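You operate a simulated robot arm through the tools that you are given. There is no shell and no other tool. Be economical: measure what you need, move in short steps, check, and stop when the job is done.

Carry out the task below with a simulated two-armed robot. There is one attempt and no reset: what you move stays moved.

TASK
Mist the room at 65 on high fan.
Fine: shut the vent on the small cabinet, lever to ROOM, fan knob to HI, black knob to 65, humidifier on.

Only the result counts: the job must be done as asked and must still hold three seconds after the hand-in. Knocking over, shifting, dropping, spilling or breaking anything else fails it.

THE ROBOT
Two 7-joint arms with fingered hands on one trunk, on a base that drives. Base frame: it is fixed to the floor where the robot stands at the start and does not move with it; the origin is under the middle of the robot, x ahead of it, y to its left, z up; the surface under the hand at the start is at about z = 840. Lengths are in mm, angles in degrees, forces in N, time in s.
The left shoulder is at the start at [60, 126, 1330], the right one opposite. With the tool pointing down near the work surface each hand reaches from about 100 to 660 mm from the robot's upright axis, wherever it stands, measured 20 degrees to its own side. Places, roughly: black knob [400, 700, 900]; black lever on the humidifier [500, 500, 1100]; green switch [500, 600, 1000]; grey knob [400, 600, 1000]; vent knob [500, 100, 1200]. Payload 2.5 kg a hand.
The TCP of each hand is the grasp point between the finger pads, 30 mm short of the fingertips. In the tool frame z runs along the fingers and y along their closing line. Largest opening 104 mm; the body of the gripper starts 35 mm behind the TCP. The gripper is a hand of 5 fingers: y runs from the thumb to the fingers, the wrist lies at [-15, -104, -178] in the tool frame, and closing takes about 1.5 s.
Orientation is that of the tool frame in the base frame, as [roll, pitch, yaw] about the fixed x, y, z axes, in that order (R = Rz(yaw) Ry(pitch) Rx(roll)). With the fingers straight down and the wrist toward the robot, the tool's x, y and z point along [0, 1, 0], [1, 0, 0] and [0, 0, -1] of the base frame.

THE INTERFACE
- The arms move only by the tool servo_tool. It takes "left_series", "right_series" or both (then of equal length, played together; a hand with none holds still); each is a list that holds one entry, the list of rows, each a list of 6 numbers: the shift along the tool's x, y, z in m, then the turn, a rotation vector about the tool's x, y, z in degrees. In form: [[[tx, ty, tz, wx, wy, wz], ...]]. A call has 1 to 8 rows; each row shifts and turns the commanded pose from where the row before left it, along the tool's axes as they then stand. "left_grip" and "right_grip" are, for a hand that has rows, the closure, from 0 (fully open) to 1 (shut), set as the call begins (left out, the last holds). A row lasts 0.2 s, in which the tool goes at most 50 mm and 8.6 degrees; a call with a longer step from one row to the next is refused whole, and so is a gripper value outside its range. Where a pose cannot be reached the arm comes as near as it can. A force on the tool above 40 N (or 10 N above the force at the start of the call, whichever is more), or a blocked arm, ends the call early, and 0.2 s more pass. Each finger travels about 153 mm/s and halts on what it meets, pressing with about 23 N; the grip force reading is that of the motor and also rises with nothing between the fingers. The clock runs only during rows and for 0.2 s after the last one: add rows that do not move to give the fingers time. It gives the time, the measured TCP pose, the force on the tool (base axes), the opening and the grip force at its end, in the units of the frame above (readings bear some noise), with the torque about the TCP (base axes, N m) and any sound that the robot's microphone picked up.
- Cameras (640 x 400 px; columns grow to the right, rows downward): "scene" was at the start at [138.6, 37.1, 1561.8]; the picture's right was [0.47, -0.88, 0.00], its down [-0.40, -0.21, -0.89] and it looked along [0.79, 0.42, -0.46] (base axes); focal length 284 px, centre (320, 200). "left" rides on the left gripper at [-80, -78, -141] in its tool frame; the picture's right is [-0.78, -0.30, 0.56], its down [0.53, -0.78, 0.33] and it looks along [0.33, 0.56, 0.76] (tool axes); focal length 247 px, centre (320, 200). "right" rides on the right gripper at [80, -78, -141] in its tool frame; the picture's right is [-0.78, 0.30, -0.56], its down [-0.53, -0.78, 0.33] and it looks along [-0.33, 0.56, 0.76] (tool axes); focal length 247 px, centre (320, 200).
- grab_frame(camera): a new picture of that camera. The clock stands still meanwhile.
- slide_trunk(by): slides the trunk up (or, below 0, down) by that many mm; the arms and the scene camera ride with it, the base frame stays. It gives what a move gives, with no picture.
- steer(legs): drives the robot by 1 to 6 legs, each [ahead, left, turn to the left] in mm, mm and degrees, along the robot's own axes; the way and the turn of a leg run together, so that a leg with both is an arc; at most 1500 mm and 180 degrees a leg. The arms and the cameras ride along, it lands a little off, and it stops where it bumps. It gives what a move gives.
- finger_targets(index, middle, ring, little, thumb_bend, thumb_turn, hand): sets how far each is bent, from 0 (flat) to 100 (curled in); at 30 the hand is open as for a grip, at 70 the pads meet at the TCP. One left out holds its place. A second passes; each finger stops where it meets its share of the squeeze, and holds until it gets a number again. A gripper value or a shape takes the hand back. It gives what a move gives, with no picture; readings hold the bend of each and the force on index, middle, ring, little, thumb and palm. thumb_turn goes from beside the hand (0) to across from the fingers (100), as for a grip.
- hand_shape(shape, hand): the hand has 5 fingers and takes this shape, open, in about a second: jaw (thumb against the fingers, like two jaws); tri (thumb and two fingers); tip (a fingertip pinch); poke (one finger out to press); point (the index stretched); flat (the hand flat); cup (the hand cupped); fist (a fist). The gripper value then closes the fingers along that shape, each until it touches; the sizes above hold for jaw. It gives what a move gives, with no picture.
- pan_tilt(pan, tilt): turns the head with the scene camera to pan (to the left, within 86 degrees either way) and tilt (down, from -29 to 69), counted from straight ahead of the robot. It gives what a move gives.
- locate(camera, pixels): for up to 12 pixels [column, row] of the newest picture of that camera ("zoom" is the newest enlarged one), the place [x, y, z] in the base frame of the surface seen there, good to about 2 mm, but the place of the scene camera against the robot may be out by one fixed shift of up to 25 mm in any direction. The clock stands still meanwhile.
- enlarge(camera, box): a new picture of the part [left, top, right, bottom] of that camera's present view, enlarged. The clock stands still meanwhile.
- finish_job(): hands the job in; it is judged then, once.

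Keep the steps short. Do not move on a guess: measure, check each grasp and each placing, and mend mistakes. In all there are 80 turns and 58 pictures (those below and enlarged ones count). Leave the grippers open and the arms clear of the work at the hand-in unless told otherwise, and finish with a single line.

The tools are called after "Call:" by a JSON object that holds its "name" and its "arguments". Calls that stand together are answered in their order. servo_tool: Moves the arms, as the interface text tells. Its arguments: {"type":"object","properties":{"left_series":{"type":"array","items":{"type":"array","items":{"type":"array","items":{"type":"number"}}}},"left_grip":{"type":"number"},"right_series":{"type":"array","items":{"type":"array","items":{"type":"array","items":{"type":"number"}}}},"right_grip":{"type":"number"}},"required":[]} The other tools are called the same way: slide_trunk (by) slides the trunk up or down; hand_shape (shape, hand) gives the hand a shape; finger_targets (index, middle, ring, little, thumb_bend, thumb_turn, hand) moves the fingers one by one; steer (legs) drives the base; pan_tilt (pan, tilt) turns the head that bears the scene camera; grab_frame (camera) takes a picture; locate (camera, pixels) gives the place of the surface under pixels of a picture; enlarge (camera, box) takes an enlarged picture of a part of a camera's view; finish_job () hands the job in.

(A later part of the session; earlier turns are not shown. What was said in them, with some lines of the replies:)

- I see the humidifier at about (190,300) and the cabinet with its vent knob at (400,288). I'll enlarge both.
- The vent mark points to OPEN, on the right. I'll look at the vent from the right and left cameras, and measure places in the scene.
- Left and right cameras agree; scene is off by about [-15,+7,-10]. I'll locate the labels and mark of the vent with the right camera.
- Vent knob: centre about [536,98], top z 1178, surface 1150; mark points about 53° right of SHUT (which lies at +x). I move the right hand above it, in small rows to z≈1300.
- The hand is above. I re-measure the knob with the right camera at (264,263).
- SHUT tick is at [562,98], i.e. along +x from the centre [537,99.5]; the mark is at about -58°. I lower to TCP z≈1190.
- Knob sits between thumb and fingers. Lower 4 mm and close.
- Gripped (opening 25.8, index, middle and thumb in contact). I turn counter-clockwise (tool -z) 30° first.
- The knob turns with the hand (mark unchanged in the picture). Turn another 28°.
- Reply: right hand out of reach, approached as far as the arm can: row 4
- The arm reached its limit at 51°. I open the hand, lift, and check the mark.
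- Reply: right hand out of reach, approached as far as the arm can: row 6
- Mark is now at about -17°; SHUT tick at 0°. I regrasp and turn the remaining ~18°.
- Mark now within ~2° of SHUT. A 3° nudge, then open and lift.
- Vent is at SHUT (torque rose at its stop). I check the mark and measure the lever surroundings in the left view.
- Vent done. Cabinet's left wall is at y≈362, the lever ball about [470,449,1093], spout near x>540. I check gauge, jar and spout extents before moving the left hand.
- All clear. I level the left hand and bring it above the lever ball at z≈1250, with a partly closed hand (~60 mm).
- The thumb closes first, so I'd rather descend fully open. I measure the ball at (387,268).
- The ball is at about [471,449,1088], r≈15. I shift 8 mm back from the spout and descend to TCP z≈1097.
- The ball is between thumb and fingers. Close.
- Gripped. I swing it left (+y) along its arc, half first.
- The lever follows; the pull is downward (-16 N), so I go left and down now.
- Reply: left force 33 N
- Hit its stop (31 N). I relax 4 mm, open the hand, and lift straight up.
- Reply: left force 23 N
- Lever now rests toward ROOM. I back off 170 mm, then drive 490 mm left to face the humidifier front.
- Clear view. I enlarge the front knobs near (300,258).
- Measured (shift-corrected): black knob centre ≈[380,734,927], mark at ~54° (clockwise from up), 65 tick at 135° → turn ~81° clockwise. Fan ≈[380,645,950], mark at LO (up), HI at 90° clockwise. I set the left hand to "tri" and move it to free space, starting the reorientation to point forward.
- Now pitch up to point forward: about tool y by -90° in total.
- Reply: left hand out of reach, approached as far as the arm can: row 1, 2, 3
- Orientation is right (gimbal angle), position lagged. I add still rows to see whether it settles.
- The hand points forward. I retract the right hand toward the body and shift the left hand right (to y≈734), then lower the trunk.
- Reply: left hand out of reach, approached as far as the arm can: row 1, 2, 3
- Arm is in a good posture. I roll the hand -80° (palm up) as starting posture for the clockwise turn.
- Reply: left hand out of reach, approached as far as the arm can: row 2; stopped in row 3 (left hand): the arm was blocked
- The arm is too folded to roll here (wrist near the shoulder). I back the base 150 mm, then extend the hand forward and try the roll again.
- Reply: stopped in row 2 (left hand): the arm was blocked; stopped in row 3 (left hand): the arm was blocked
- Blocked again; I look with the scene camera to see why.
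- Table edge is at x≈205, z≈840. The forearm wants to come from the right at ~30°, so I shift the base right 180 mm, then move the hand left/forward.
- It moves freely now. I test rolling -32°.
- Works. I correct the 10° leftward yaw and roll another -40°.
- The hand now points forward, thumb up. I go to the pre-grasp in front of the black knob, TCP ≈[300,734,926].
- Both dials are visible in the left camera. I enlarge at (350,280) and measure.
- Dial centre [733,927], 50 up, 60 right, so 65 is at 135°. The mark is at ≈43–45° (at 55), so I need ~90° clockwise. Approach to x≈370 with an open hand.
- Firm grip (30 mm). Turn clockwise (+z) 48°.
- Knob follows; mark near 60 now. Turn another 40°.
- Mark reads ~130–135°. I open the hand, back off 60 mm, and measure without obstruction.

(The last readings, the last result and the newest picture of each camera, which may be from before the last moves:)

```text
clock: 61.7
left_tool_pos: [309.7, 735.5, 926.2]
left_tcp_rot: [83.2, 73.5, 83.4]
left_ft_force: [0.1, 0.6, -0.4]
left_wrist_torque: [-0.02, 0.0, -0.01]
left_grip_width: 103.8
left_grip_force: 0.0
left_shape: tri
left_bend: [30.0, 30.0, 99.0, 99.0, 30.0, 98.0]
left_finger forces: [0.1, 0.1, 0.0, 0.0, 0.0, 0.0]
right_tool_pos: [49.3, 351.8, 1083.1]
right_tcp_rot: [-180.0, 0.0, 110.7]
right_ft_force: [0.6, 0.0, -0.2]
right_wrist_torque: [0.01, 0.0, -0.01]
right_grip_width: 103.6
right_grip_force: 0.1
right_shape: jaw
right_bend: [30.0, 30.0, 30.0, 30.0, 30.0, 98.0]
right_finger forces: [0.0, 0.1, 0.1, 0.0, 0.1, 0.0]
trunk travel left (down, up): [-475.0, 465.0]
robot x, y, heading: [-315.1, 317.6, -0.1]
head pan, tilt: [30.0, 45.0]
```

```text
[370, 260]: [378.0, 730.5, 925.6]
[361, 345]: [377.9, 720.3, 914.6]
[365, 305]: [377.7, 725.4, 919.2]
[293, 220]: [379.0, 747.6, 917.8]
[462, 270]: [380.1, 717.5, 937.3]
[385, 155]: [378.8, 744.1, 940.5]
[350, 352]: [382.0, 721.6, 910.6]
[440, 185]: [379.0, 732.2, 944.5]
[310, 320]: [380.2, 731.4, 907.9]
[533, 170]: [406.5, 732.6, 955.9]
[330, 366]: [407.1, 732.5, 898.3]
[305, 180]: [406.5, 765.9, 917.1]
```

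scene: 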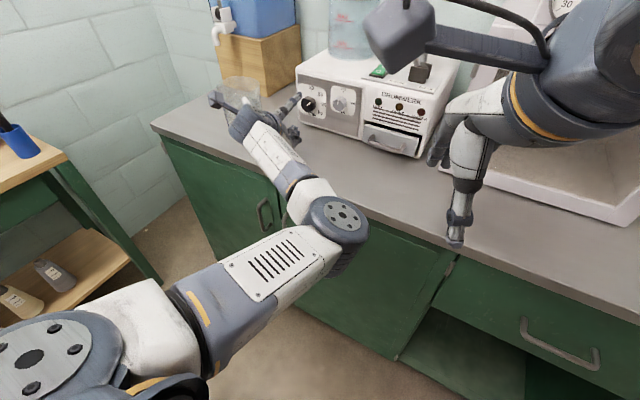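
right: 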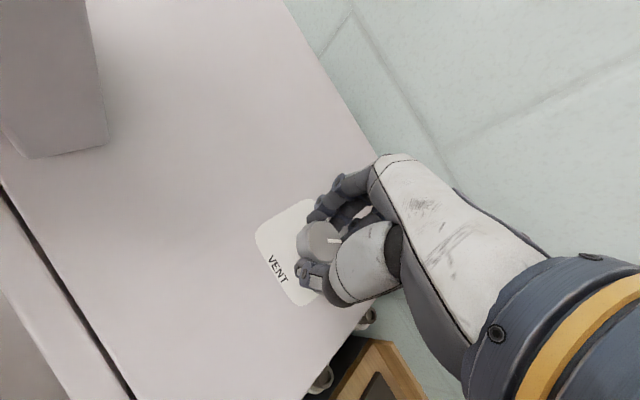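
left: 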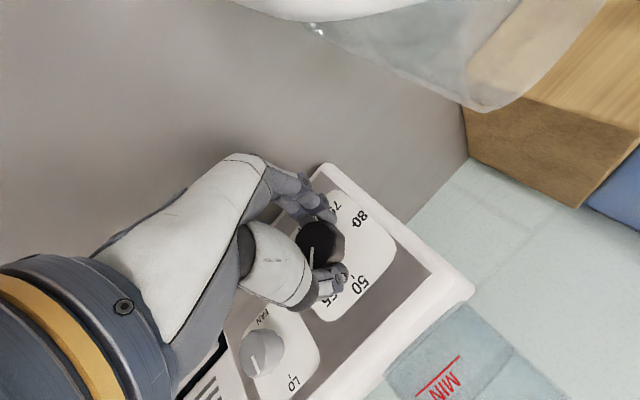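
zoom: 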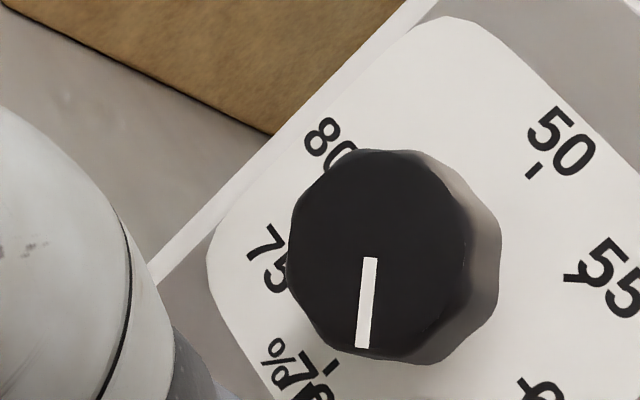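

Black mark at 135–137°: on 65. Next the fan knob: I roll the hand back by -88° in free space, then shift right to y≈645, z≈950.

Call:
{"name": "servo_tool", "arguments": {"left_series": [[[0, 0, -0.02, 0, 0, -8], [0, 0, 0, 0, 0, -8], [0, 0, 0, 0, 0, -8], [0, 0, 0, 0, 0, -8], [0, 0, 0, 0, 0, -8], [0, 0, 0, 0, 0, -8], [0, 0, 0, 0, 0, -8], [0, 0, 0, 0, 0, -8]]]}}

Call:
{"name": "servo_tool", "arguments": {"left_series": [[[0, 0, 0, 0, 0, -8], [0, 0, 0, 0, 0, -8], [0, 0, 0, 0, 0, -8], [0, 0, 0, 0, 0, 0]]]}}

```text
clock: 63.5
left_tool_pos: [289.7, 735.1, 925.9]
left_tcp_rot: [-87.5, 42.3, -88.4]
left_ft_force: [-0.4, -1.2, -0.2]
left_wrist_torque: [0.01, 0.01, 0.02]
left_grip_width: 103.6
left_grip_force: 0.1
left_shape: tri
left_bend: [30.0, 30.0, 99.0, 99.0, 30.0, 98.0]
left_finger forces: [0.0, 0.0, 0.0, 0.1, 0.1, 0.0]
right_tool_pos: [49.6, 352.4, 1084.9]
right_tcp_rot: [-179.9, 0.0, 110.7]
right_ft_force: [0.7, -0.1, -0.1]
right_wrist_torque: [0.01, -0.01, 0.03]
right_grip_width: 103.9
right_grip_force: 0.1
right_shape: jaw
right_bend: [30.0, 30.0, 30.0, 30.0, 30.0, 98.0]
right_finger forces: [0.0, 0.0, 0.0, 0.0, 0.1, 0.1]
trunk travel left (down, up): [-475.0, 465.0]
robot x, y, heading: [-314.3, 319.9, -0.5]
head pan, tilt: [30.0, 45.0]
```

```text
clock: 64.5
left_tool_pos: [289.2, 734.2, 925.7]
left_tcp_rot: [-88.0, 18.2, -89.3]
left_ft_force: [0.2, 0.3, 0.1]
left_wrist_torque: [-0.02, 0.02, -0.04]
left_grip_width: 103.7
left_grip_force: 0.2
left_shape: tri
left_bend: [30.0, 30.0, 99.0, 99.0, 30.0, 98.0]
left_finger forces: [0.0, 0.1, 0.0, 0.0, 0.1, 0.0]
right_tool_pos: [50.5, 352.5, 1084.9]
right_tcp_rot: [180.0, 0.1, 110.7]
right_ft_force: [0.7, 0.1, 0.6]
right_wrist_torque: [-0.01, 0.0, -0.05]
right_grip_width: 103.6
right_grip_force: 0.1
right_shape: jaw
right_bend: [30.0, 30.0, 30.0, 30.0, 30.0, 98.0]
right_finger forces: [0.1, 0.0, 0.0, 0.0, 0.0, 0.0]
trunk travel left (down, up): [-475.0, 465.0]
robot x, y, heading: [-317.8, 323.2, -0.2]
head pan, tilt: [30.0, 45.0]
```

Call:
{"name": "servo_tool", "arguments": {"left_series": [[[0.0257, -0.0168, 0.003, 0, 0, 0], [0.0257, -0.0168, 0.003, 0, 0, 0], [0.0257, -0.0168, 0.003, 0, 0, 0], [0, 0, 0, 0, 0, 0]]]}}

Call:
{"name": "enlarge", "arguments": {"camera": "left", "box": [266, 190, 458, 310]}}

```text
clock: 65.5
left_tool_pos: [294.8, 659.2, 957.9]
left_tcp_rot: [-87.1, 18.5, -87.9]
left_ft_force: [0.8, -0.5, 0.1]
left_wrist_torque: [0.03, 0.02, 0.0]
left_grip_width: 103.7
left_grip_force: 0.1
left_shape: tri
left_bend: [30.0, 30.0, 99.0, 99.0, 30.0, 98.0]
left_finger forces: [0.0, 0.0, 0.0, 0.0, 0.0, 0.1]
right_tool_pos: [50.5, 352.5, 1084.3]
right_tcp_rot: [-180.0, 0.0, 110.8]
right_ft_force: [0.3, -0.5, 0.2]
right_wrist_torque: [0.02, -0.01, 0.02]
right_grip_width: 103.7
right_grip_force: 0.1
right_shape: jaw
right_bend: [30.0, 30.0, 30.0, 30.0, 30.0, 98.0]
right_finger forces: [0.1, 0.0, 0.1, 0.0, 0.0, 0.0]
trunk travel left (down, up): [-475.0, 465.0]
robot x, y, heading: [-313.8, 319.0, -0.5]
head pan, tilt: [30.0, 45.0]
```

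```text
3.33 times, centred on (362, 250) of left
```

zoom: 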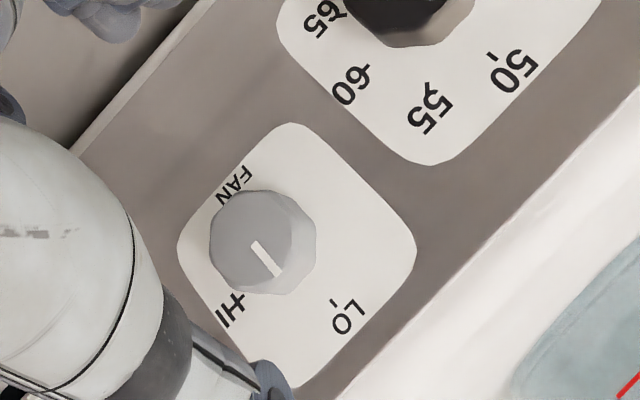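

Call:
{"name": "locate", "arguments": {"camera": "zoom", "pixels": [[256, 245], [277, 273], [248, 238], [215, 225], [285, 250], [250, 195], [250, 290], [334, 300], [237, 300], [245, 165]]}}

Call:
{"name": "servo_tool", "arguments": {"left_series": [[[0, 0, 0, 0, 0, 0], [0, 0, 0, 0, 0, 0]]]}}

```text
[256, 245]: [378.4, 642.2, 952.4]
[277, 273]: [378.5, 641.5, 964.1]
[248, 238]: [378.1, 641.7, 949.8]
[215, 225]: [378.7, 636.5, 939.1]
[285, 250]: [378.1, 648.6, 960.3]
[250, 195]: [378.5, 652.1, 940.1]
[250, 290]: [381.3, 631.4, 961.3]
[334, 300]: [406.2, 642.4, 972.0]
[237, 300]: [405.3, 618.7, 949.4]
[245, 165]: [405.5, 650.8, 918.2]
```

```text
clock: 66.1
left_tool_pos: [295.6, 658.2, 957.8]
left_tcp_rot: [-87.3, 18.9, -88.2]
left_ft_force: [0.0, 0.6, -0.3]
left_wrist_torque: [0.01, 0.01, 0.01]
left_grip_width: 104.0
left_grip_force: 0.0
left_shape: tri
left_bend: [30.0, 30.0, 99.0, 99.0, 30.0, 98.0]
left_finger forces: [0.1, 0.0, 0.0, 0.0, 0.0, 0.0]
right_tool_pos: [50.0, 351.1, 1084.3]
right_tcp_rot: [179.9, 0.1, 110.8]
right_ft_force: [1.0, -0.1, -0.7]
right_wrist_torque: [0.0, 0.0, 0.04]
right_grip_width: 103.6
right_grip_force: 0.0
right_shape: jaw
right_bend: [30.0, 30.0, 30.0, 30.0, 30.0, 98.0]
right_finger forces: [0.0, 0.1, 0.1, 0.0, 0.0, 0.0]
trunk travel left (down, up): [-475.0, 465.0]
robot x, y, heading: [-315.5, 319.2, -0.3]
head pan, tilt: [30.0, 45.0]
```

Fan centre [642,949.5], HI tick to its right (90°). The arm is at a limit here, so I move the base right 90 mm to restore the good posture, then bring the hand back in line.

Call:
{"name": "steer", "arguments": {"legs": [[0, -90, 0]]}}

```text
clock: 67.2
left_tool_pos: [295.0, 566.9, 956.8]
left_tcp_rot: [-87.4, 19.2, -88.1]
left_ft_force: [-0.3, 0.7, 0.5]
left_wrist_torque: [0.02, -0.02, 0.02]
left_grip_width: 103.9
left_grip_force: 0.1
left_shape: tri
left_bend: [30.0, 30.0, 99.0, 99.0, 30.0, 98.0]
left_finger forces: [0.0, 0.0, 0.0, 0.0, 0.0, 0.1]
right_tool_pos: [49.6, 260.6, 1084.0]
right_tcp_rot: [-179.9, -0.1, 110.5]
right_ft_force: [-0.4, -0.8, 0.1]
right_wrist_torque: [0.0, -0.01, 0.02]
right_grip_width: 103.6
right_grip_force: 0.1
right_shape: jaw
right_bend: [30.0, 30.0, 30.0, 30.0, 30.0, 98.0]
right_finger forces: [0.1, 0.0, 0.0, 0.1, 0.0, 0.1]
trunk travel left (down, up): [-475.0, 465.0]
robot x, y, heading: [-319.2, 228.9, -0.2]
head pan, tilt: [30.0, 45.0]
```

Call:
{"name": "servo_tool", "arguments": {"left_series": [[[-0.027, 0.0088, 0, 0, 0, 0], [-0.027, 0.0088, 0, 0, 0, 0], [-0.027, 0.0088, 0, 0, 0, 0], [0, 0, 0, 0, 0, 0], [0, 0, 0, 0, 0, 0]]]}}

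```text
clock: 68.4
left_tool_pos: [296.2, 652.8, 958.0]
left_tcp_rot: [-87.5, 19.0, -88.0]
left_ft_force: [0.5, -0.6, -0.4]
left_wrist_torque: [-0.02, 0.03, -0.01]
left_grip_width: 103.7
left_grip_force: 0.0
left_shape: tri
left_bend: [30.0, 30.0, 99.0, 99.0, 30.0, 98.0]
left_finger forces: [0.0, 0.0, 0.0, 0.0, 0.0, 0.1]
right_tool_pos: [49.6, 260.4, 1084.5]
right_tcp_rot: [-179.9, 0.1, 110.7]
right_ft_force: [0.5, 0.5, 0.2]
right_wrist_torque: [-0.01, -0.01, 0.01]
right_grip_width: 103.7
right_grip_force: 0.0
right_shape: jaw
right_bend: [30.0, 30.0, 30.0, 30.0, 30.0, 98.0]
right_finger forces: [0.0, 0.0, 0.0, 0.0, 0.0, 0.0]
trunk travel left (down, up): [-475.0, 465.0]
robot x, y, heading: [-318.5, 227.4, -0.4]
head pan, tilt: [30.0, 45.0]
```

Arm tracks well. Align and approach the fan knob (x≈369), then close.

Call:
{"name": "servo_tool", "arguments": {"left_series": [[[0.0155, 0.007, 0.0, 0, 0, 0], [0, 0, 0.025, 0, 0, 0], [0, 0, 0.025, 0, 0, 0], [0, 0, 0.022, 0, 0, 0], [0, 0, 0, 0, 0, 0]]], "left_grip": 0}}

Call:
{"name": "servo_tool", "arguments": {"left_series": [[[0, 0, 0, 0, 0, 0], [0, 0, 0, 0, 0, 0], [0, 0, 0, 0, 0, 0], [0, 0, 0, 0, 0, 0], [0, 0, 0, 0, 0, 0], [0, 0, 0, 0, 0, 0], [0, 0, 0, 0, 0, 0]]], "left_grip": 1}}

Call:
{"name": "enlarge", "arguments": {"camera": "left", "box": [240, 180, 400, 300]}}

```text
clock: 69.6
left_tool_pos: [368.0, 644.0, 950.8]
left_tcp_rot: [-87.4, 19.2, -87.9]
left_ft_force: [-0.4, -1.0, -0.1]
left_wrist_torque: [-0.02, 0.01, 0.01]
left_grip_width: 103.9
left_grip_force: 0.0
left_shape: tri
left_bend: [30.0, 30.0, 99.0, 99.0, 30.0, 98.0]
left_finger forces: [0.1, 0.0, 0.1, 0.1, 0.1, 0.0]
right_tool_pos: [49.4, 260.5, 1084.6]
right_tcp_rot: [180.0, 0.0, 110.7]
right_ft_force: [0.2, -0.4, 0.5]
right_wrist_torque: [0.0, 0.02, 0.02]
right_grip_width: 103.7
right_grip_force: 0.0
right_shape: jaw
right_bend: [30.0, 30.0, 30.0, 30.0, 30.0, 98.0]
right_finger forces: [0.0, 0.0, 0.1, 0.0, 0.1, 0.0]
trunk travel left (down, up): [-475.0, 465.0]
robot x, y, heading: [-318.2, 227.7, -0.4]
head pan, tilt: [30.0, 45.0]
```

```text
clock: 71.2
left_tool_pos: [368.0, 643.2, 949.9]
left_tcp_rot: [-87.4, 19.2, -88.2]
left_ft_force: [2.2, 1.2, 1.6]
left_wrist_torque: [-0.01, 0.01, 0.07]
left_grip_width: 23.2
left_grip_force: 23.3
left_shape: tri
left_bend: [73.0, 57.0, 100.0, 100.0, 74.0, 100.0]
left_finger forces: [9.9, 9.7, 0.0, 0.0, 20.6, 0.1]
right_tool_pos: [48.0, 260.2, 1084.3]
right_tcp_rot: [-180.0, 0.0, 110.6]
right_ft_force: [0.2, 0.2, 0.4]
right_wrist_torque: [-0.03, -0.05, -0.01]
right_grip_width: 103.8
right_grip_force: 0.1
right_shape: jaw
right_bend: [30.0, 30.0, 30.0, 30.0, 30.0, 98.0]
right_finger forces: [0.0, 0.0, 0.0, 0.0, 0.0, 0.0]
trunk travel left (down, up): [-475.0, 465.0]
robot x, y, heading: [-316.7, 228.9, -0.3]
head pan, tilt: [30.0, 45.0]
```

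```text
3.33 times, centred on (320, 240) of left
```

zoom: 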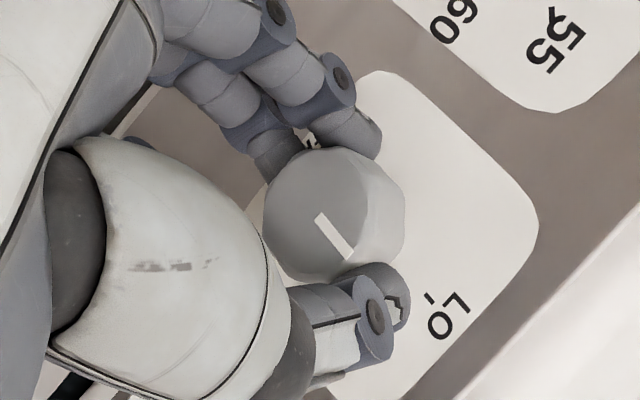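

Gripped the fan knob (23 mm). Turn clockwise 56°, then 34° more.

Call:
{"name": "servo_tool", "arguments": {"left_series": [[[0, 0, 0, 0, 0, 8], [0, 0, 0, 0, 0, 8], [0, 0, 0, 0, 0, 8], [0, 0, 0, 0, 0, 8], [0, 0, 0, 0, 0, 8], [0, 0, 0, 0, 0, 8], [0, 0, 0, 0, 0, 8], [0, 0, 0, 0, 0, 0]]]}}

Call:
{"name": "servo_tool", "arguments": {"left_series": [[[0, 0, 0, 0, 0, 8], [0, 0, 0, 0, 0, 8], [0, 0, 0, 0, 0, 8], [0, 0, 0, 0, 0, 8], [0, 0, 0, 0, 0, 2], [0, 0, 0, 0, 0, 0]]]}}

Call:
{"name": "enlarge", "arguments": {"camera": "left", "box": [240, 180, 400, 300]}}

```text
clock: 73.0
left_tool_pos: [367.5, 641.5, 948.7]
left_tcp_rot: [-80.7, 75.1, -80.1]
left_ft_force: [12.8, 1.6, 3.4]
left_wrist_torque: [0.0, -0.1, -0.05]
left_grip_width: 22.7
left_grip_force: 23.1
left_shape: tri
left_bend: [73.0, 57.0, 100.0, 100.0, 74.0, 100.0]
left_finger forces: [11.3, 9.3, 0.0, 0.0, 19.5, 0.0]
right_tool_pos: [50.1, 262.0, 1083.7]
right_tcp_rot: [-179.8, 0.0, 110.5]
right_ft_force: [0.3, 0.7, -1.2]
right_wrist_torque: [-0.02, 0.0, -0.01]
right_grip_width: 103.7
right_grip_force: 0.1
right_shape: jaw
right_bend: [30.0, 30.0, 30.0, 30.0, 30.0, 98.0]
right_finger forces: [0.1, 0.0, 0.1, 0.1, 0.1, 0.0]
trunk travel left (down, up): [-475.0, 465.0]
robot x, y, heading: [-317.2, 230.8, -0.7]
head pan, tilt: [30.0, 45.0]
```

```text
clock: 74.4
left_tool_pos: [366.3, 641.1, 948.9]
left_tcp_rot: [83.1, 70.5, 84.5]
left_ft_force: [12.6, 0.8, 0.7]
left_wrist_torque: [-0.01, 0.09, -0.11]
left_grip_width: 22.1
left_grip_force: 23.2
left_shape: tri
left_bend: [73.0, 57.0, 100.0, 100.0, 74.0, 100.0]
left_finger forces: [10.3, 10.9, 0.0, 0.0, 20.0, 0.0]
right_tool_pos: [50.6, 261.0, 1084.3]
right_tcp_rot: [-179.9, 0.0, 110.6]
right_ft_force: [0.2, 0.5, 0.2]
right_wrist_torque: [0.01, -0.01, 0.01]
right_grip_width: 103.6
right_grip_force: 0.1
right_shape: jaw
right_bend: [30.0, 30.0, 30.0, 30.0, 30.0, 98.0]
right_finger forces: [0.0, 0.1, 0.1, 0.0, 0.0, 0.1]
trunk travel left (down, up): [-475.0, 465.0]
robot x, y, heading: [-318.4, 229.5, -0.3]
head pan, tilt: [30.0, 45.0]
```

```text
3.33 times, centred on (320, 240) of left
```

zoom: 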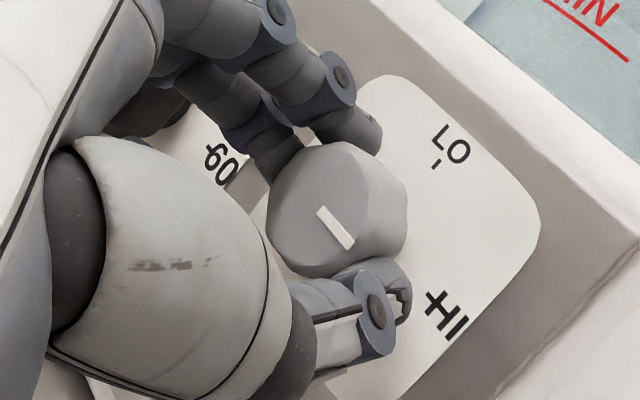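

Call:
{"name": "locate", "arguments": {"camera": "zoom", "pixels": [[321, 211], [348, 243], [334, 227], [433, 300], [436, 165]]}}

```text
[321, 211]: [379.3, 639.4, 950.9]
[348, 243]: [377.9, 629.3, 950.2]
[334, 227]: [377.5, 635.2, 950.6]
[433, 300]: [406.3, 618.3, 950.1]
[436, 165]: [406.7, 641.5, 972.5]
```

Fan mark is at ~90°, on HI. I open the hand and back off.

Call:
{"name": "servo_tool", "arguments": {"left_series": [[[0, 0, 0, 0, 0, 0], [0, 0, 0, 0, 0, 0], [0, 0, 0, 0, 0, 0], [0, 0, 0, 0, 0, 0], [0, 0, -0.03, 0, 0, 0], [0, 0, -0.04, 0, 0, 0], [0, 0, -0.04, 0, 0, 0], [0, 0, -0.02, 0, 0, 0]]], "left_grip": 0}}

Call:
{"name": "slide_trunk", "arguments": {"by": 250}}

Call:
{"name": "grab_frame", "arguments": {"camera": "scene"}}

```text
clock: 76.2
left_tool_pos: [235.8, 641.7, 944.8]
left_tcp_rot: [82.9, 70.7, 84.3]
left_ft_force: [0.1, -0.3, 1.2]
left_wrist_torque: [-0.03, 0.02, 0.0]
left_grip_width: 103.7
left_grip_force: 0.1
left_shape: tri
left_bend: [30.0, 30.0, 99.0, 99.0, 30.0, 98.0]
left_finger forces: [0.0, 0.0, 0.0, 0.0, 0.0, 0.1]
right_tool_pos: [49.4, 260.7, 1084.2]
right_tcp_rot: [180.0, 0.0, 110.8]
right_ft_force: [-0.2, -0.2, 0.7]
right_wrist_torque: [0.01, -0.01, 0.02]
right_grip_width: 103.9
right_grip_force: 0.0
right_shape: jaw
right_bend: [30.0, 30.0, 30.0, 30.0, 30.0, 98.0]
right_finger forces: [0.0, 0.0, 0.1, 0.1, 0.0, 0.0]
trunk travel left (down, up): [-475.0, 465.0]
robot x, y, heading: [-317.6, 230.0, -0.3]
head pan, tilt: [30.0, 45.0]
```

```text
clock: 78.8
left_tool_pos: [236.3, 640.8, 1194.6]
left_tcp_rot: [82.7, 70.6, 84.1]
left_ft_force: [0.3, 0.3, -0.2]
left_wrist_torque: [0.01, -0.04, -0.02]
left_grip_width: 103.9
left_grip_force: 0.1
left_shape: tri
left_bend: [30.0, 30.0, 99.0, 99.0, 30.0, 98.0]
left_finger forces: [0.1, 0.0, 0.0, 0.1, 0.1, 0.0]
right_tool_pos: [48.3, 261.0, 1333.7]
right_tcp_rot: [179.9, -0.1, 110.6]
right_ft_force: [0.4, -0.1, -0.5]
right_wrist_torque: [0.03, 0.03, 0.02]
right_grip_width: 103.8
right_grip_force: 0.1
right_shape: jaw
right_bend: [30.0, 30.0, 30.0, 30.0, 30.0, 98.0]
right_finger forces: [0.1, 0.1, 0.0, 0.0, 0.1, 0.1]
trunk travel left (down, up): [-725.0, 215.0]
robot x, y, heading: [-321.0, 229.6, -0.4]
head pan, tilt: [30.0, 45.0]
```

```text
11 pictures are left
```

scene: 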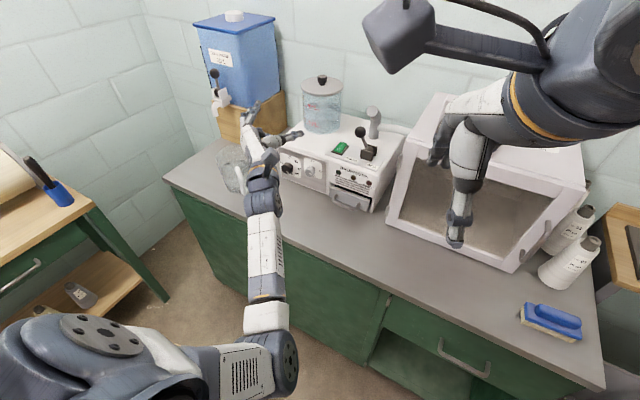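

Now I reorient the left hand back to pointing down: un-roll 20°, then pitch down 90°.

Call:
{"name": "servo_tool", "arguments": {"left_series": [[[0, 0, 0, 0, 0, -6.6], [0, 0, 0, 0, 0, -6.6], [0, 0, 0, 0, 0, -6.6], [0, 0, 0, 0, 8.5, 0], [0, 0, 0, 0, 8.5, 0], [0, 0, 0, 0, 8.5, 0], [0, 0, 0, 0, 8.5, 0], [0, 0, 0, 0, 8.5, 0]]]}}

Call:
{"name": "servo_tool", "arguments": {"left_series": [[[0, 0, 0, 0, 8.5, 0], [0, 0, 0, 0, 8.5, 0], [0, 0, 0, 0, 8.5, 0], [0, 0, 0, 0, 8.5, 0], [0, 0, 0, 0, 8.5, 0], [0, 0, 0, 0, 5, 0], [0, 0, 0, 0, 0, 0]]]}}

```text
clock: 80.6
left_tool_pos: [235.9, 639.8, 1193.8]
left_tcp_rot: [-178.7, 49.8, -178.0]
left_ft_force: [0.4, -0.1, 1.0]
left_wrist_torque: [0.02, 0.0, 0.0]
left_grip_width: 103.7
left_grip_force: 0.0
left_shape: tri
left_bend: [30.0, 30.0, 99.0, 99.0, 30.0, 98.0]
left_finger forces: [0.0, 0.0, 0.1, 0.1, 0.0, 0.1]
right_tool_pos: [50.4, 261.3, 1334.1]
right_tcp_rot: [179.9, 0.0, 110.6]
right_ft_force: [-1.2, 0.7, -0.9]
right_wrist_torque: [-0.02, 0.0, -0.04]
right_grip_width: 103.6
right_grip_force: 0.0
right_shape: jaw
right_bend: [30.0, 30.0, 30.0, 30.0, 30.0, 98.0]
right_finger forces: [0.0, 0.0, 0.0, 0.1, 0.1, 0.0]
trunk travel left (down, up): [-725.0, 215.0]
robot x, y, heading: [-317.6, 228.4, -0.4]
head pan, tilt: [30.0, 45.0]
```

```text
clock: 82.2
left_tool_pos: [235.8, 641.1, 1195.4]
left_tcp_rot: [-179.5, 2.3, -178.9]
left_ft_force: [-0.5, 0.0, 0.5]
left_wrist_torque: [0.03, -0.01, 0.0]
left_grip_width: 104.0
left_grip_force: 0.0
left_shape: tri
left_bend: [30.0, 30.0, 99.0, 99.0, 30.0, 98.0]
left_finger forces: [0.1, 0.1, 0.0, 0.0, 0.0, 0.0]
right_tool_pos: [49.5, 261.1, 1334.4]
right_tcp_rot: [179.9, 0.0, 110.6]
right_ft_force: [-0.5, -0.9, 0.5]
right_wrist_torque: [0.02, -0.01, -0.02]
right_grip_width: 103.3
right_grip_force: 0.1
right_shape: jaw
right_bend: [30.0, 30.0, 30.0, 30.0, 30.0, 98.0]
right_finger forces: [0.0, 0.0, 0.0, 0.0, 0.0, 0.1]
trunk travel left (down, up): [-725.0, 215.0]
robot x, y, heading: [-317.8, 229.0, -0.3]
head pan, tilt: [30.0, 45.0]
```

Pointing down. Now yaw -91° back to the wrist-toward-robot pose, raising slightly.

Call:
{"name": "servo_tool", "arguments": {"left_series": [[[0, 0, -0.01, 0, 2.3, 7], [0, 0, -0.01, 0, 0, 8.5], [0, 0, -0.01, 0, 0, 8.5], [0, 0, -0.01, 0, 0, 8.5], [0, 0, -0.01, 0, 0, 8.5], [0, 0, 0, 0, 0, 8.5], [0, 0, 0, 0, 0, 8.5], [0, 0, 0, 0, 0, 8.5]]]}}

Call:
{"name": "servo_tool", "arguments": {"left_series": [[[0, 0, 0, 0, 0, 8.5], [0, 0, 0, 0, 0, 8.5], [0, 0, 0, 0, 0, 7.5], [0, 0, 0, 0, 0, 0]]]}}

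Call:
{"name": "hand_shape", "arguments": {"hand": "left", "shape": "poke"}}

```text
clock: 84.0
left_tool_pos: [235.8, 641.9, 1244.0]
left_tcp_rot: [-179.9, 0.3, 114.3]
left_ft_force: [1.1, -0.5, -0.1]
left_wrist_torque: [-0.02, -0.01, -0.01]
left_grip_width: 103.6
left_grip_force: 0.0
left_shape: tri
left_bend: [30.0, 30.0, 99.0, 99.0, 30.0, 98.0]
left_finger forces: [0.0, 0.0, 0.0, 0.0, 0.0, 0.0]
right_tool_pos: [48.8, 260.2, 1333.6]
right_tcp_rot: [-180.0, 0.0, 110.7]
right_ft_force: [-0.3, 0.5, 0.1]
right_wrist_torque: [0.03, -0.03, -0.02]
right_grip_width: 103.7
right_grip_force: 0.1
right_shape: jaw
right_bend: [30.0, 30.0, 30.0, 30.0, 30.0, 98.0]
right_finger forces: [0.1, 0.1, 0.0, 0.0, 0.0, 0.1]
trunk travel left (down, up): [-725.0, 215.0]
robot x, y, heading: [-314.3, 227.5, -0.1]
head pan, tilt: [30.0, 45.0]
```

```text
clock: 85.0
left_tool_pos: [235.0, 640.5, 1245.1]
left_tcp_rot: [179.9, 0.6, 90.0]
left_ft_force: [-0.6, -0.3, 0.0]
left_wrist_torque: [0.0, 0.02, -0.02]
left_grip_width: 103.6
left_grip_force: 0.1
left_shape: tri
left_bend: [30.0, 30.0, 99.0, 99.0, 30.0, 98.0]
left_finger forces: [0.0, 0.0, 0.0, 0.0, 0.0, 0.1]
right_tool_pos: [49.2, 260.5, 1334.3]
right_tcp_rot: [180.0, 0.0, 110.5]
right_ft_force: [-1.1, -0.8, -0.2]
right_wrist_torque: [0.0, -0.01, -0.01]
right_grip_width: 103.6
right_grip_force: 0.1
right_shape: jaw
right_bend: [30.0, 30.0, 30.0, 30.0, 30.0, 98.0]
right_finger forces: [0.1, 0.0, 0.0, 0.0, 0.0, 0.0]
trunk travel left (down, up): [-725.0, 215.0]
robot x, y, heading: [-313.8, 229.0, -0.2]
head pan, tilt: [30.0, 45.0]
```

```text
clock: 85.9
left_tool_pos: [235.8, 640.7, 1244.9]
left_tcp_rot: [179.8, 0.5, 90.0]
left_ft_force: [0.3, 0.2, 0.3]
left_wrist_torque: [0.03, 0.0, -0.03]
left_grip_width: 0.1
left_grip_force: 0.0
left_shape: poke
left_bend: [70.0, 70.0, 99.0, 99.0, 100.0, 100.0]
left_finger forces: [0.0, 0.0, 0.0, 0.1, 0.1, 0.0]
right_tool_pos: [48.8, 260.6, 1333.8]
right_tcp_rot: [180.0, 0.0, 110.7]
right_ft_force: [-0.2, 0.2, 0.1]
right_wrist_torque: [0.0, 0.01, 0.0]
right_grip_width: 103.7
right_grip_force: 0.0
right_shape: jaw
right_bend: [30.0, 30.0, 30.0, 30.0, 30.0, 98.0]
right_finger forces: [0.1, 0.0, 0.0, 0.1, 0.0, 0.1]
trunk travel left (down, up): [-725.0, 215.0]
robot x, y, heading: [-316.5, 228.7, -0.4]
head pan, tilt: [30.0, 45.0]
```

Poke shape uses index+middle at the TCP axis. I shift the hand right to y≈578 and drive ahead 235 mm to bring it near the switch.

Call:
{"name": "servo_tool", "arguments": {"left_series": [[[-0.031, 0, 0, 0, 0, 0], [-0.031, 0, 0, 0, 0, 0], [0, 0, 0, 0, 0, 0]]]}}

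Call:
{"name": "steer", "arguments": {"legs": [[235, 0, 0]]}}

Call:
{"name": "grab_frame", "arguments": {"camera": "left"}}

```text
clock: 86.7
left_tool_pos: [235.5, 580.6, 1244.8]
left_tcp_rot: [179.9, 0.5, 90.0]
left_ft_force: [1.1, -0.9, 0.6]
left_wrist_torque: [0.02, 0.01, 0.0]
left_grip_width: 0.0
left_grip_force: 0.1
left_shape: poke
left_bend: [70.0, 70.0, 99.0, 99.0, 100.0, 100.0]
left_finger forces: [0.0, 0.1, 0.0, 0.0, 0.1, 0.0]
right_tool_pos: [49.7, 261.2, 1333.8]
right_tcp_rot: [180.0, 0.0, 110.6]
right_ft_force: [-0.1, 0.1, 0.4]
right_wrist_torque: [-0.02, 0.0, -0.02]
right_grip_width: 103.7
right_grip_force: 0.1
right_shape: jaw
right_bend: [30.0, 30.0, 30.0, 30.0, 30.0, 98.0]
right_finger forces: [0.1, 0.0, 0.0, 0.0, 0.0, 0.0]
trunk travel left (down, up): [-725.0, 215.0]
robot x, y, heading: [-317.4, 227.6, -0.3]
head pan, tilt: [30.0, 45.0]
```

```text
clock: 88.4
left_tool_pos: [467.0, 580.4, 1245.8]
left_tcp_rot: [179.9, 0.6, 90.1]
left_ft_force: [0.2, -0.6, 0.7]
left_wrist_torque: [0.01, 0.03, -0.02]
left_grip_width: 0.0
left_grip_force: 0.1
left_shape: poke
left_bend: [70.0, 70.0, 99.0, 99.0, 100.0, 100.0]
left_finger forces: [0.0, 0.1, 0.0, 0.0, 0.0, 0.1]
right_tool_pos: [281.9, 259.6, 1334.8]
right_tcp_rot: [-180.0, 0.1, 110.9]
right_ft_force: [0.3, -0.1, 0.6]
right_wrist_torque: [0.02, -0.04, -0.02]
right_grip_width: 103.7
right_grip_force: 0.0
right_shape: jaw
right_bend: [30.0, 30.0, 30.0, 30.0, 30.0, 98.0]
right_finger forces: [0.1, 0.0, 0.1, 0.1, 0.0, 0.1]
trunk travel left (down, up): [-725.0, 215.0]
robot x, y, heading: [-88.7, 229.8, -0.0]
head pan, tilt: [30.0, 45.0]
```

```text
10 pictures are left
```

left: 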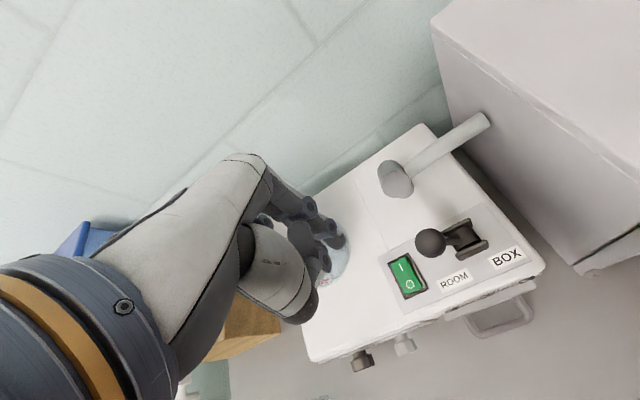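

Call:
{"name": "locate", "arguments": {"camera": "left", "pixels": [[401, 266], [410, 285], [406, 276], [396, 258], [412, 262], [432, 243], [418, 243], [445, 243], [340, 243], [328, 228], [325, 262], [345, 270]]}}

Call:
{"name": "enlarge", "arguments": {"camera": "left", "box": [290, 200, 450, 300]}}

```text
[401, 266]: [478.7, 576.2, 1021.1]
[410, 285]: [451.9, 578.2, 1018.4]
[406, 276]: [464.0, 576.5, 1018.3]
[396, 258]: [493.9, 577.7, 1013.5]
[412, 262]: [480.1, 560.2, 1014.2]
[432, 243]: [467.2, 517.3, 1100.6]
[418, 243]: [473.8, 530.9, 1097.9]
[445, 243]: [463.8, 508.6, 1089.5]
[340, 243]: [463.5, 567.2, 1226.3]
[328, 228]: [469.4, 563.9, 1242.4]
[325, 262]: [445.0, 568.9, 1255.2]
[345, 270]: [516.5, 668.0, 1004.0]
```

```text
4.00 times, centred on (370, 250) of left
```

zoom: 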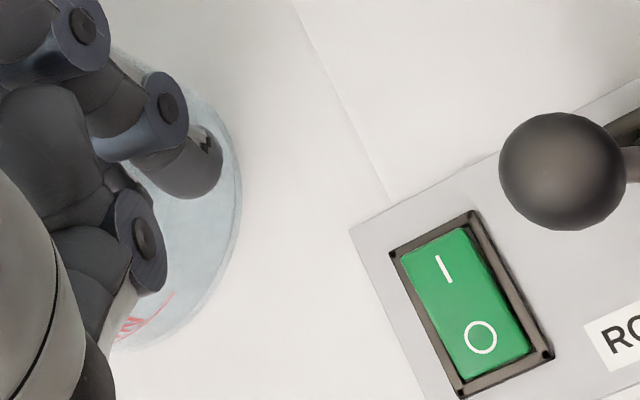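

Ball at [468,518], switch "I" end at about [481,576,1021]. I curl the middle finger so that only the index pokes, then descend most of the way.

Call:
{"name": "finger_targets", "arguments": {"hand": "left", "middle": 99}}

Call:
{"name": "servo_tool", "arguments": {"left_series": [[[0.004, 0.014, 0.03, 0, 0, 0], [0, 0, 0.045, 0, 0, 0], [0, 0, 0.045, 0, 0, 0], [0, 0, 0.035, 0, 0, 0], [0, 0, 0, 0, 0, 0]]]}}

Call:
{"name": "enlarge", "arguments": {"camera": "left", "box": [240, 180, 400, 300]}}

```text
clock: 89.4
left_tool_pos: [466.8, 581.6, 1245.7]
left_tcp_rot: [180.0, 0.4, 90.1]
left_ft_force: [0.8, -0.1, 0.2]
left_wrist_torque: [0.03, 0.01, 0.02]
left_grip_width: 29.6
left_grip_force: 0.1
left_shape: fingers
left_bend: [70.0, 99.0, 99.0, 99.0, 100.0, 100.0]
left_finger forces: [0.0, 0.1, 0.0, 0.0, 0.1, 0.0]
right_tool_pos: [281.5, 261.2, 1335.0]
right_tcp_rot: [-179.9, 0.0, 110.7]
right_ft_force: [0.1, 0.1, -0.4]
right_wrist_torque: [0.01, 0.0, 0.0]
right_grip_width: 103.6
right_grip_force: 0.2
right_shape: jaw
right_bend: [30.0, 30.0, 30.0, 30.0, 30.0, 98.0]
right_finger forces: [0.0, 0.0, 0.0, 0.0, 0.1, 0.1]
trunk travel left (down, up): [-725.0, 215.0]
robot x, y, heading: [-85.3, 226.0, -0.7]
head pan, tilt: [30.0, 45.0]
```

```text
clock: 90.6
left_tool_pos: [482.0, 583.4, 1091.0]
left_tcp_rot: [179.8, 0.4, 90.2]
left_ft_force: [-0.1, 0.2, -0.3]
left_wrist_torque: [0.02, 0.01, -0.02]
left_grip_width: 29.9
left_grip_force: 0.1
left_shape: fingers
left_bend: [70.0, 99.0, 99.0, 99.0, 100.0, 100.0]
left_finger forces: [0.0, 0.0, 0.0, 0.0, 0.0, 0.0]
right_tool_pos: [281.0, 260.7, 1334.4]
right_tcp_rot: [180.0, 0.0, 110.8]
right_ft_force: [0.5, -0.4, 0.3]
right_wrist_torque: [-0.01, 0.02, 0.01]
right_grip_width: 103.8
right_grip_force: 0.1
right_shape: jaw
right_bend: [30.0, 30.0, 30.0, 30.0, 30.0, 98.0]
right_finger forces: [0.0, 0.0, 0.0, 0.0, 0.0, 0.1]
trunk travel left (down, up): [-725.0, 215.0]
robot x, y, heading: [-85.0, 227.1, -0.5]
head pan, tilt: [30.0, 45.0]
```

```text
3.33 times, centred on (320, 240) of left
```

zoom: 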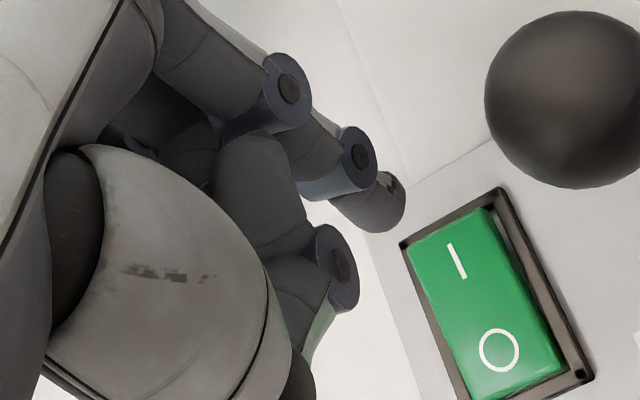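

Call:
{"name": "locate", "arguments": {"camera": "zoom", "pixels": [[395, 200], [385, 210], [370, 205], [345, 195], [400, 215], [340, 265], [390, 228], [458, 262], [440, 235]]}}

```text
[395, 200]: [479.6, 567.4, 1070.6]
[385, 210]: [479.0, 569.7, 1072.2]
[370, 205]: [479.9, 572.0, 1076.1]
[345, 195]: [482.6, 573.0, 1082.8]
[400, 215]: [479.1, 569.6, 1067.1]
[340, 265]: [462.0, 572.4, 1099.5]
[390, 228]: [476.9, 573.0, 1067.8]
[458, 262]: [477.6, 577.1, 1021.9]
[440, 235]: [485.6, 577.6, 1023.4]
```

Index tip is over the "I" end ([482,575], bottom z≈1060). Descend and press in small rows.

Call:
{"name": "servo_tool", "arguments": {"left_series": [[[0, 0.003, 0.018, 0, 0, 0], [0, 0, 0.012, 0, 0, 0], [0, 0, 0.005, 0, 0, 0], [0, 0, 0.004, 0, 0, 0], [0, 0, 0.004, 0, 0, 0], [0, 0, 0.003, 0, 0, 0], [0, 0, 0.003, 0, 0, 0]]]}}

Call:
{"name": "enlarge", "arguments": {"camera": "left", "box": [240, 180, 400, 300]}}

```text
clock: 92.2
left_tool_pos: [485.4, 582.6, 1046.9]
left_tcp_rot: [179.3, 0.4, 90.2]
left_ft_force: [1.9, 0.5, 13.3]
left_wrist_torque: [-0.05, -0.14, 0.04]
left_grip_width: 29.6
left_grip_force: 6.3
left_shape: fingers
left_bend: [70.0, 99.0, 99.0, 99.0, 100.0, 100.0]
left_finger forces: [13.8, 0.0, 0.0, 0.0, 0.1, 0.0]
right_tool_pos: [279.2, 260.2, 1333.5]
right_tcp_rot: [179.9, 0.0, 110.8]
right_ft_force: [0.6, 1.0, -0.1]
right_wrist_torque: [-0.01, -0.01, 0.0]
right_grip_width: 103.8
right_grip_force: 0.1
right_shape: jaw
right_bend: [30.0, 30.0, 30.0, 30.0, 30.0, 98.0]
right_finger forces: [0.1, 0.0, 0.1, 0.0, 0.1, 0.0]
trunk travel left (down, up): [-725.0, 215.0]
robot x, y, heading: [-87.2, 225.0, -0.3]
head pan, tilt: [30.0, 45.0]
```

```text
3.33 times, centred on (320, 240) of left
```

zoom: 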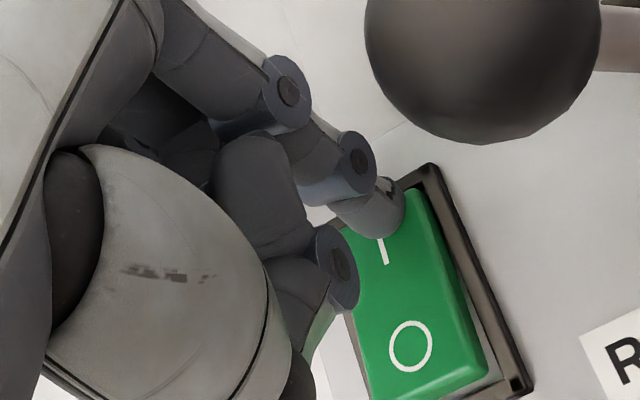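

Contact at 13 N and the O end looks raised now. Press 4 mm more to be sure, then lift and look.

Call:
{"name": "servo_tool", "arguments": {"left_series": [[[0, 0, 0.002, 0, 0, 0], [0, 0, 0.002, 0, 0, 0], [0, 0, 0.002, 0, 0, 0], [0, 0, 0, 0, 0, 0]]]}}

Call:
{"name": "servo_tool", "arguments": {"left_series": [[[0, 0, -0.02, 0, 0, 0], [0, 0, -0.045, 0, 0, 0], [0, 0, -0.045, 0, 0, 0], [0, 0, -0.045, 0, 0, 0], [0, 0, -0.045, 0, 0, 0], [0, 0, 0, 0, 0, 0]]]}}

Call:
{"name": "enlarge", "arguments": {"camera": "left", "box": [360, 200, 520, 300]}}

```text
clock: 93.2
left_tool_pos: [487.0, 582.3, 1045.2]
left_tcp_rot: [178.5, 0.1, 90.2]
left_ft_force: [7.8, 1.2, 31.1]
left_wrist_torque: [-0.16, -0.23, 0.03]
left_grip_width: 28.5
left_grip_force: 15.9
left_shape: fingers
left_bend: [70.0, 99.0, 99.0, 99.0, 100.0, 100.0]
left_finger forces: [31.6, 0.1, 0.1, 0.1, 0.1, 0.0]
right_tool_pos: [278.3, 259.4, 1333.7]
right_tcp_rot: [179.8, 0.0, 110.7]
right_ft_force: [-0.2, 0.2, -0.8]
right_wrist_torque: [-0.01, -0.01, 0.02]
right_grip_width: 103.8
right_grip_force: 0.0
right_shape: jaw
right_bend: [30.0, 30.0, 30.0, 30.0, 30.0, 98.0]
right_finger forces: [0.1, 0.1, 0.0, 0.0, 0.1, 0.0]
trunk travel left (down, up): [-725.0, 215.0]
robot x, y, heading: [-85.3, 230.1, -0.3]
head pan, tilt: [30.0, 45.0]
```

```text
clock: 94.6
left_tool_pos: [484.0, 583.0, 1235.0]
left_tcp_rot: [179.9, 0.5, 90.2]
left_ft_force: [0.5, -1.5, 0.3]
left_wrist_torque: [0.0, 0.03, -0.06]
left_grip_width: 30.0
left_grip_force: 0.0
left_shape: fingers
left_bend: [70.0, 99.0, 99.0, 99.0, 100.0, 100.0]
left_finger forces: [0.0, 0.0, 0.1, 0.1, 0.0, 0.0]
right_tool_pos: [280.4, 260.1, 1333.4]
right_tcp_rot: [180.0, -0.1, 110.8]
right_ft_force: [-0.6, -1.0, 0.2]
right_wrist_torque: [0.01, -0.05, 0.01]
right_grip_width: 103.6
right_grip_force: 0.1
right_shape: jaw
right_bend: [30.0, 30.0, 30.0, 30.0, 30.0, 98.0]
right_finger forces: [0.0, 0.0, 0.1, 0.1, 0.0, 0.0]
trunk travel left (down, up): [-725.0, 215.0]
robot x, y, heading: [-89.9, 227.5, -0.4]
head pan, tilt: [30.0, 45.0]
```

```text
4.00 times, centred on (440, 250) of left
```

zoom: 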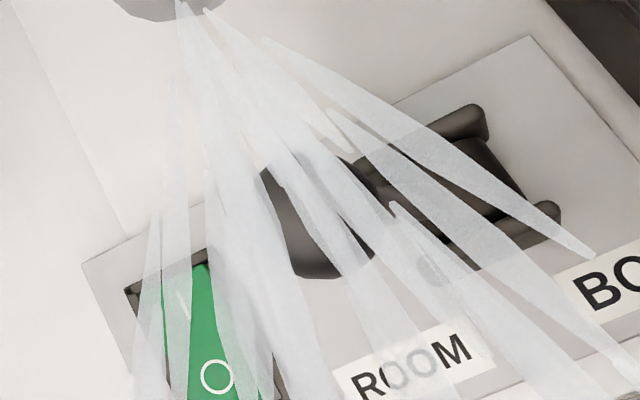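

Mist is streaming into the room: the humidifier is on. I retract by driving back, open the left hand, and check all settings from the scene camera.

Call:
{"name": "steer", "arguments": {"legs": [[-235, 0, 0]]}}

Call:
{"name": "hand_shape", "arguments": {"hand": "left", "shape": "jaw"}}

Call:
{"name": "grab_frame", "arguments": {"camera": "scene"}}

```text
clock: 96.4
left_tool_pos: [248.9, 583.6, 1234.3]
left_tcp_rot: [179.9, 0.5, 90.3]
left_ft_force: [0.1, 0.9, -0.9]
left_wrist_torque: [0.01, 0.0, 0.0]
left_grip_width: 29.7
left_grip_force: 0.0
left_shape: fingers
left_bend: [70.0, 99.0, 99.0, 99.0, 100.0, 100.0]
left_finger forces: [0.0, 0.1, 0.0, 0.1, 0.0, 0.1]
right_tool_pos: [45.5, 262.0, 1334.5]
right_tcp_rot: [-179.9, 0.0, 110.8]
right_ft_force: [-0.8, 0.6, -0.5]
right_wrist_torque: [-0.01, -0.01, -0.02]
right_grip_width: 103.9
right_grip_force: 0.1
right_shape: jaw
right_bend: [30.0, 30.0, 30.0, 30.0, 30.0, 98.0]
right_finger forces: [0.1, 0.0, 0.0, 0.0, 0.0, 0.0]
trunk travel left (down, up): [-725.0, 215.0]
robot x, y, heading: [-325.6, 230.9, -0.4]
head pan, tilt: [30.0, 45.0]
```

```text
clock: 97.3
left_tool_pos: [249.8, 583.7, 1235.0]
left_tcp_rot: [179.9, 0.5, 90.2]
left_ft_force: [0.4, -0.2, 0.2]
left_wrist_torque: [0.02, -0.02, 0.0]
left_grip_width: 103.8
left_grip_force: 0.1
left_shape: jaw
left_bend: [30.0, 30.0, 30.0, 30.0, 30.0, 98.0]
left_finger forces: [0.0, 0.1, 0.0, 0.0, 0.0, 0.0]
right_tool_pos: [45.3, 261.6, 1334.7]
right_tcp_rot: [-180.0, -0.1, 110.9]
right_ft_force: [0.4, 0.7, 0.4]
right_wrist_torque: [-0.01, -0.01, -0.01]
right_grip_width: 103.9
right_grip_force: 0.0
right_shape: jaw
right_bend: [30.0, 30.0, 30.0, 30.0, 30.0, 98.0]
right_finger forces: [0.1, 0.0, 0.0, 0.0, 0.1, 0.1]
trunk travel left (down, up): [-725.0, 215.0]
robot x, y, heading: [-321.3, 227.1, -0.2]
head pan, tilt: [30.0, 45.0]
```

```text
5 pictures are left
```

scene: 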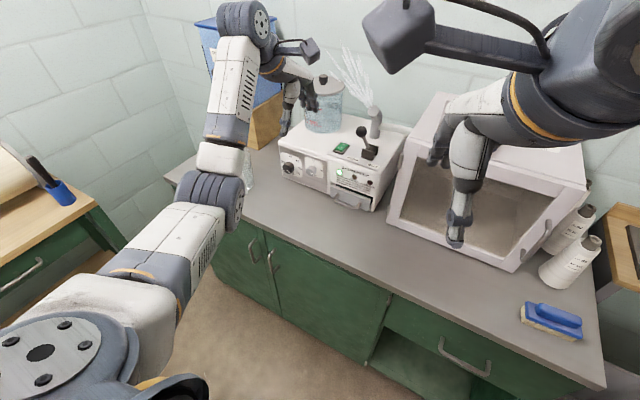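

The mist plume is up and a lamp is lit. I enlarge the humidifier to confirm dials, lever and lamps.

Call:
{"name": "enlarge", "arguments": {"camera": "scene", "box": [276, 145, 340, 185]}}

Call:
{"name": "enlarge", "arguments": {"camera": "scene", "box": [316, 120, 396, 210]}}

```text
10.00 times, centred on (308, 165) of scene
```

zoom: 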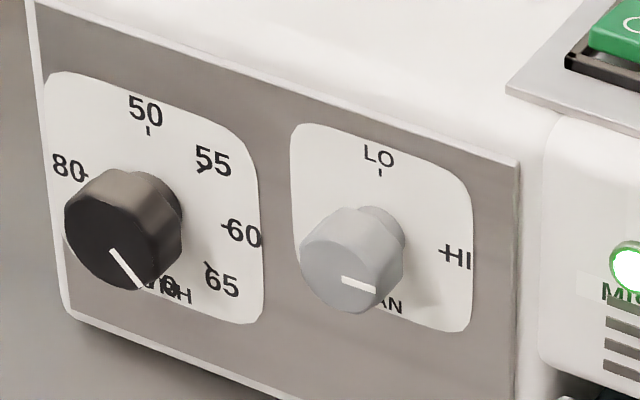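

```text
4.44 times, centred on (356, 165) of scene
```

zoom: 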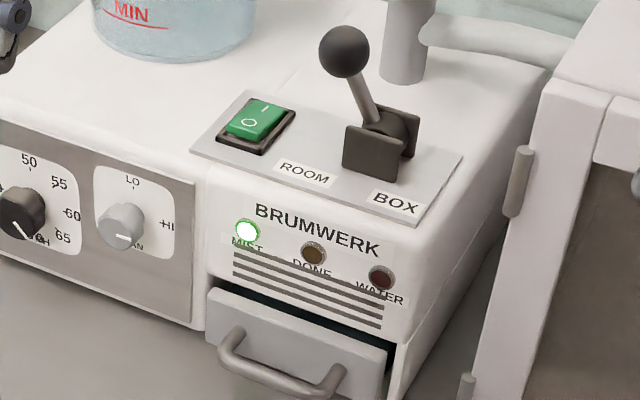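

Everything reads as asked: MIST lamp lit, lever at ROOM, fan at HI, dial at 65, vent shut. Hands are open and clear, so I hand in.

Call:
{"name": "finish_job", "arguments": {}}

```text
The job is handed in.
```

The job is handed in: vent shut, lever at ROOM, fan knob at HI, black knob at 65, and the humidifier on and misting the room with its MIST lamp lit.
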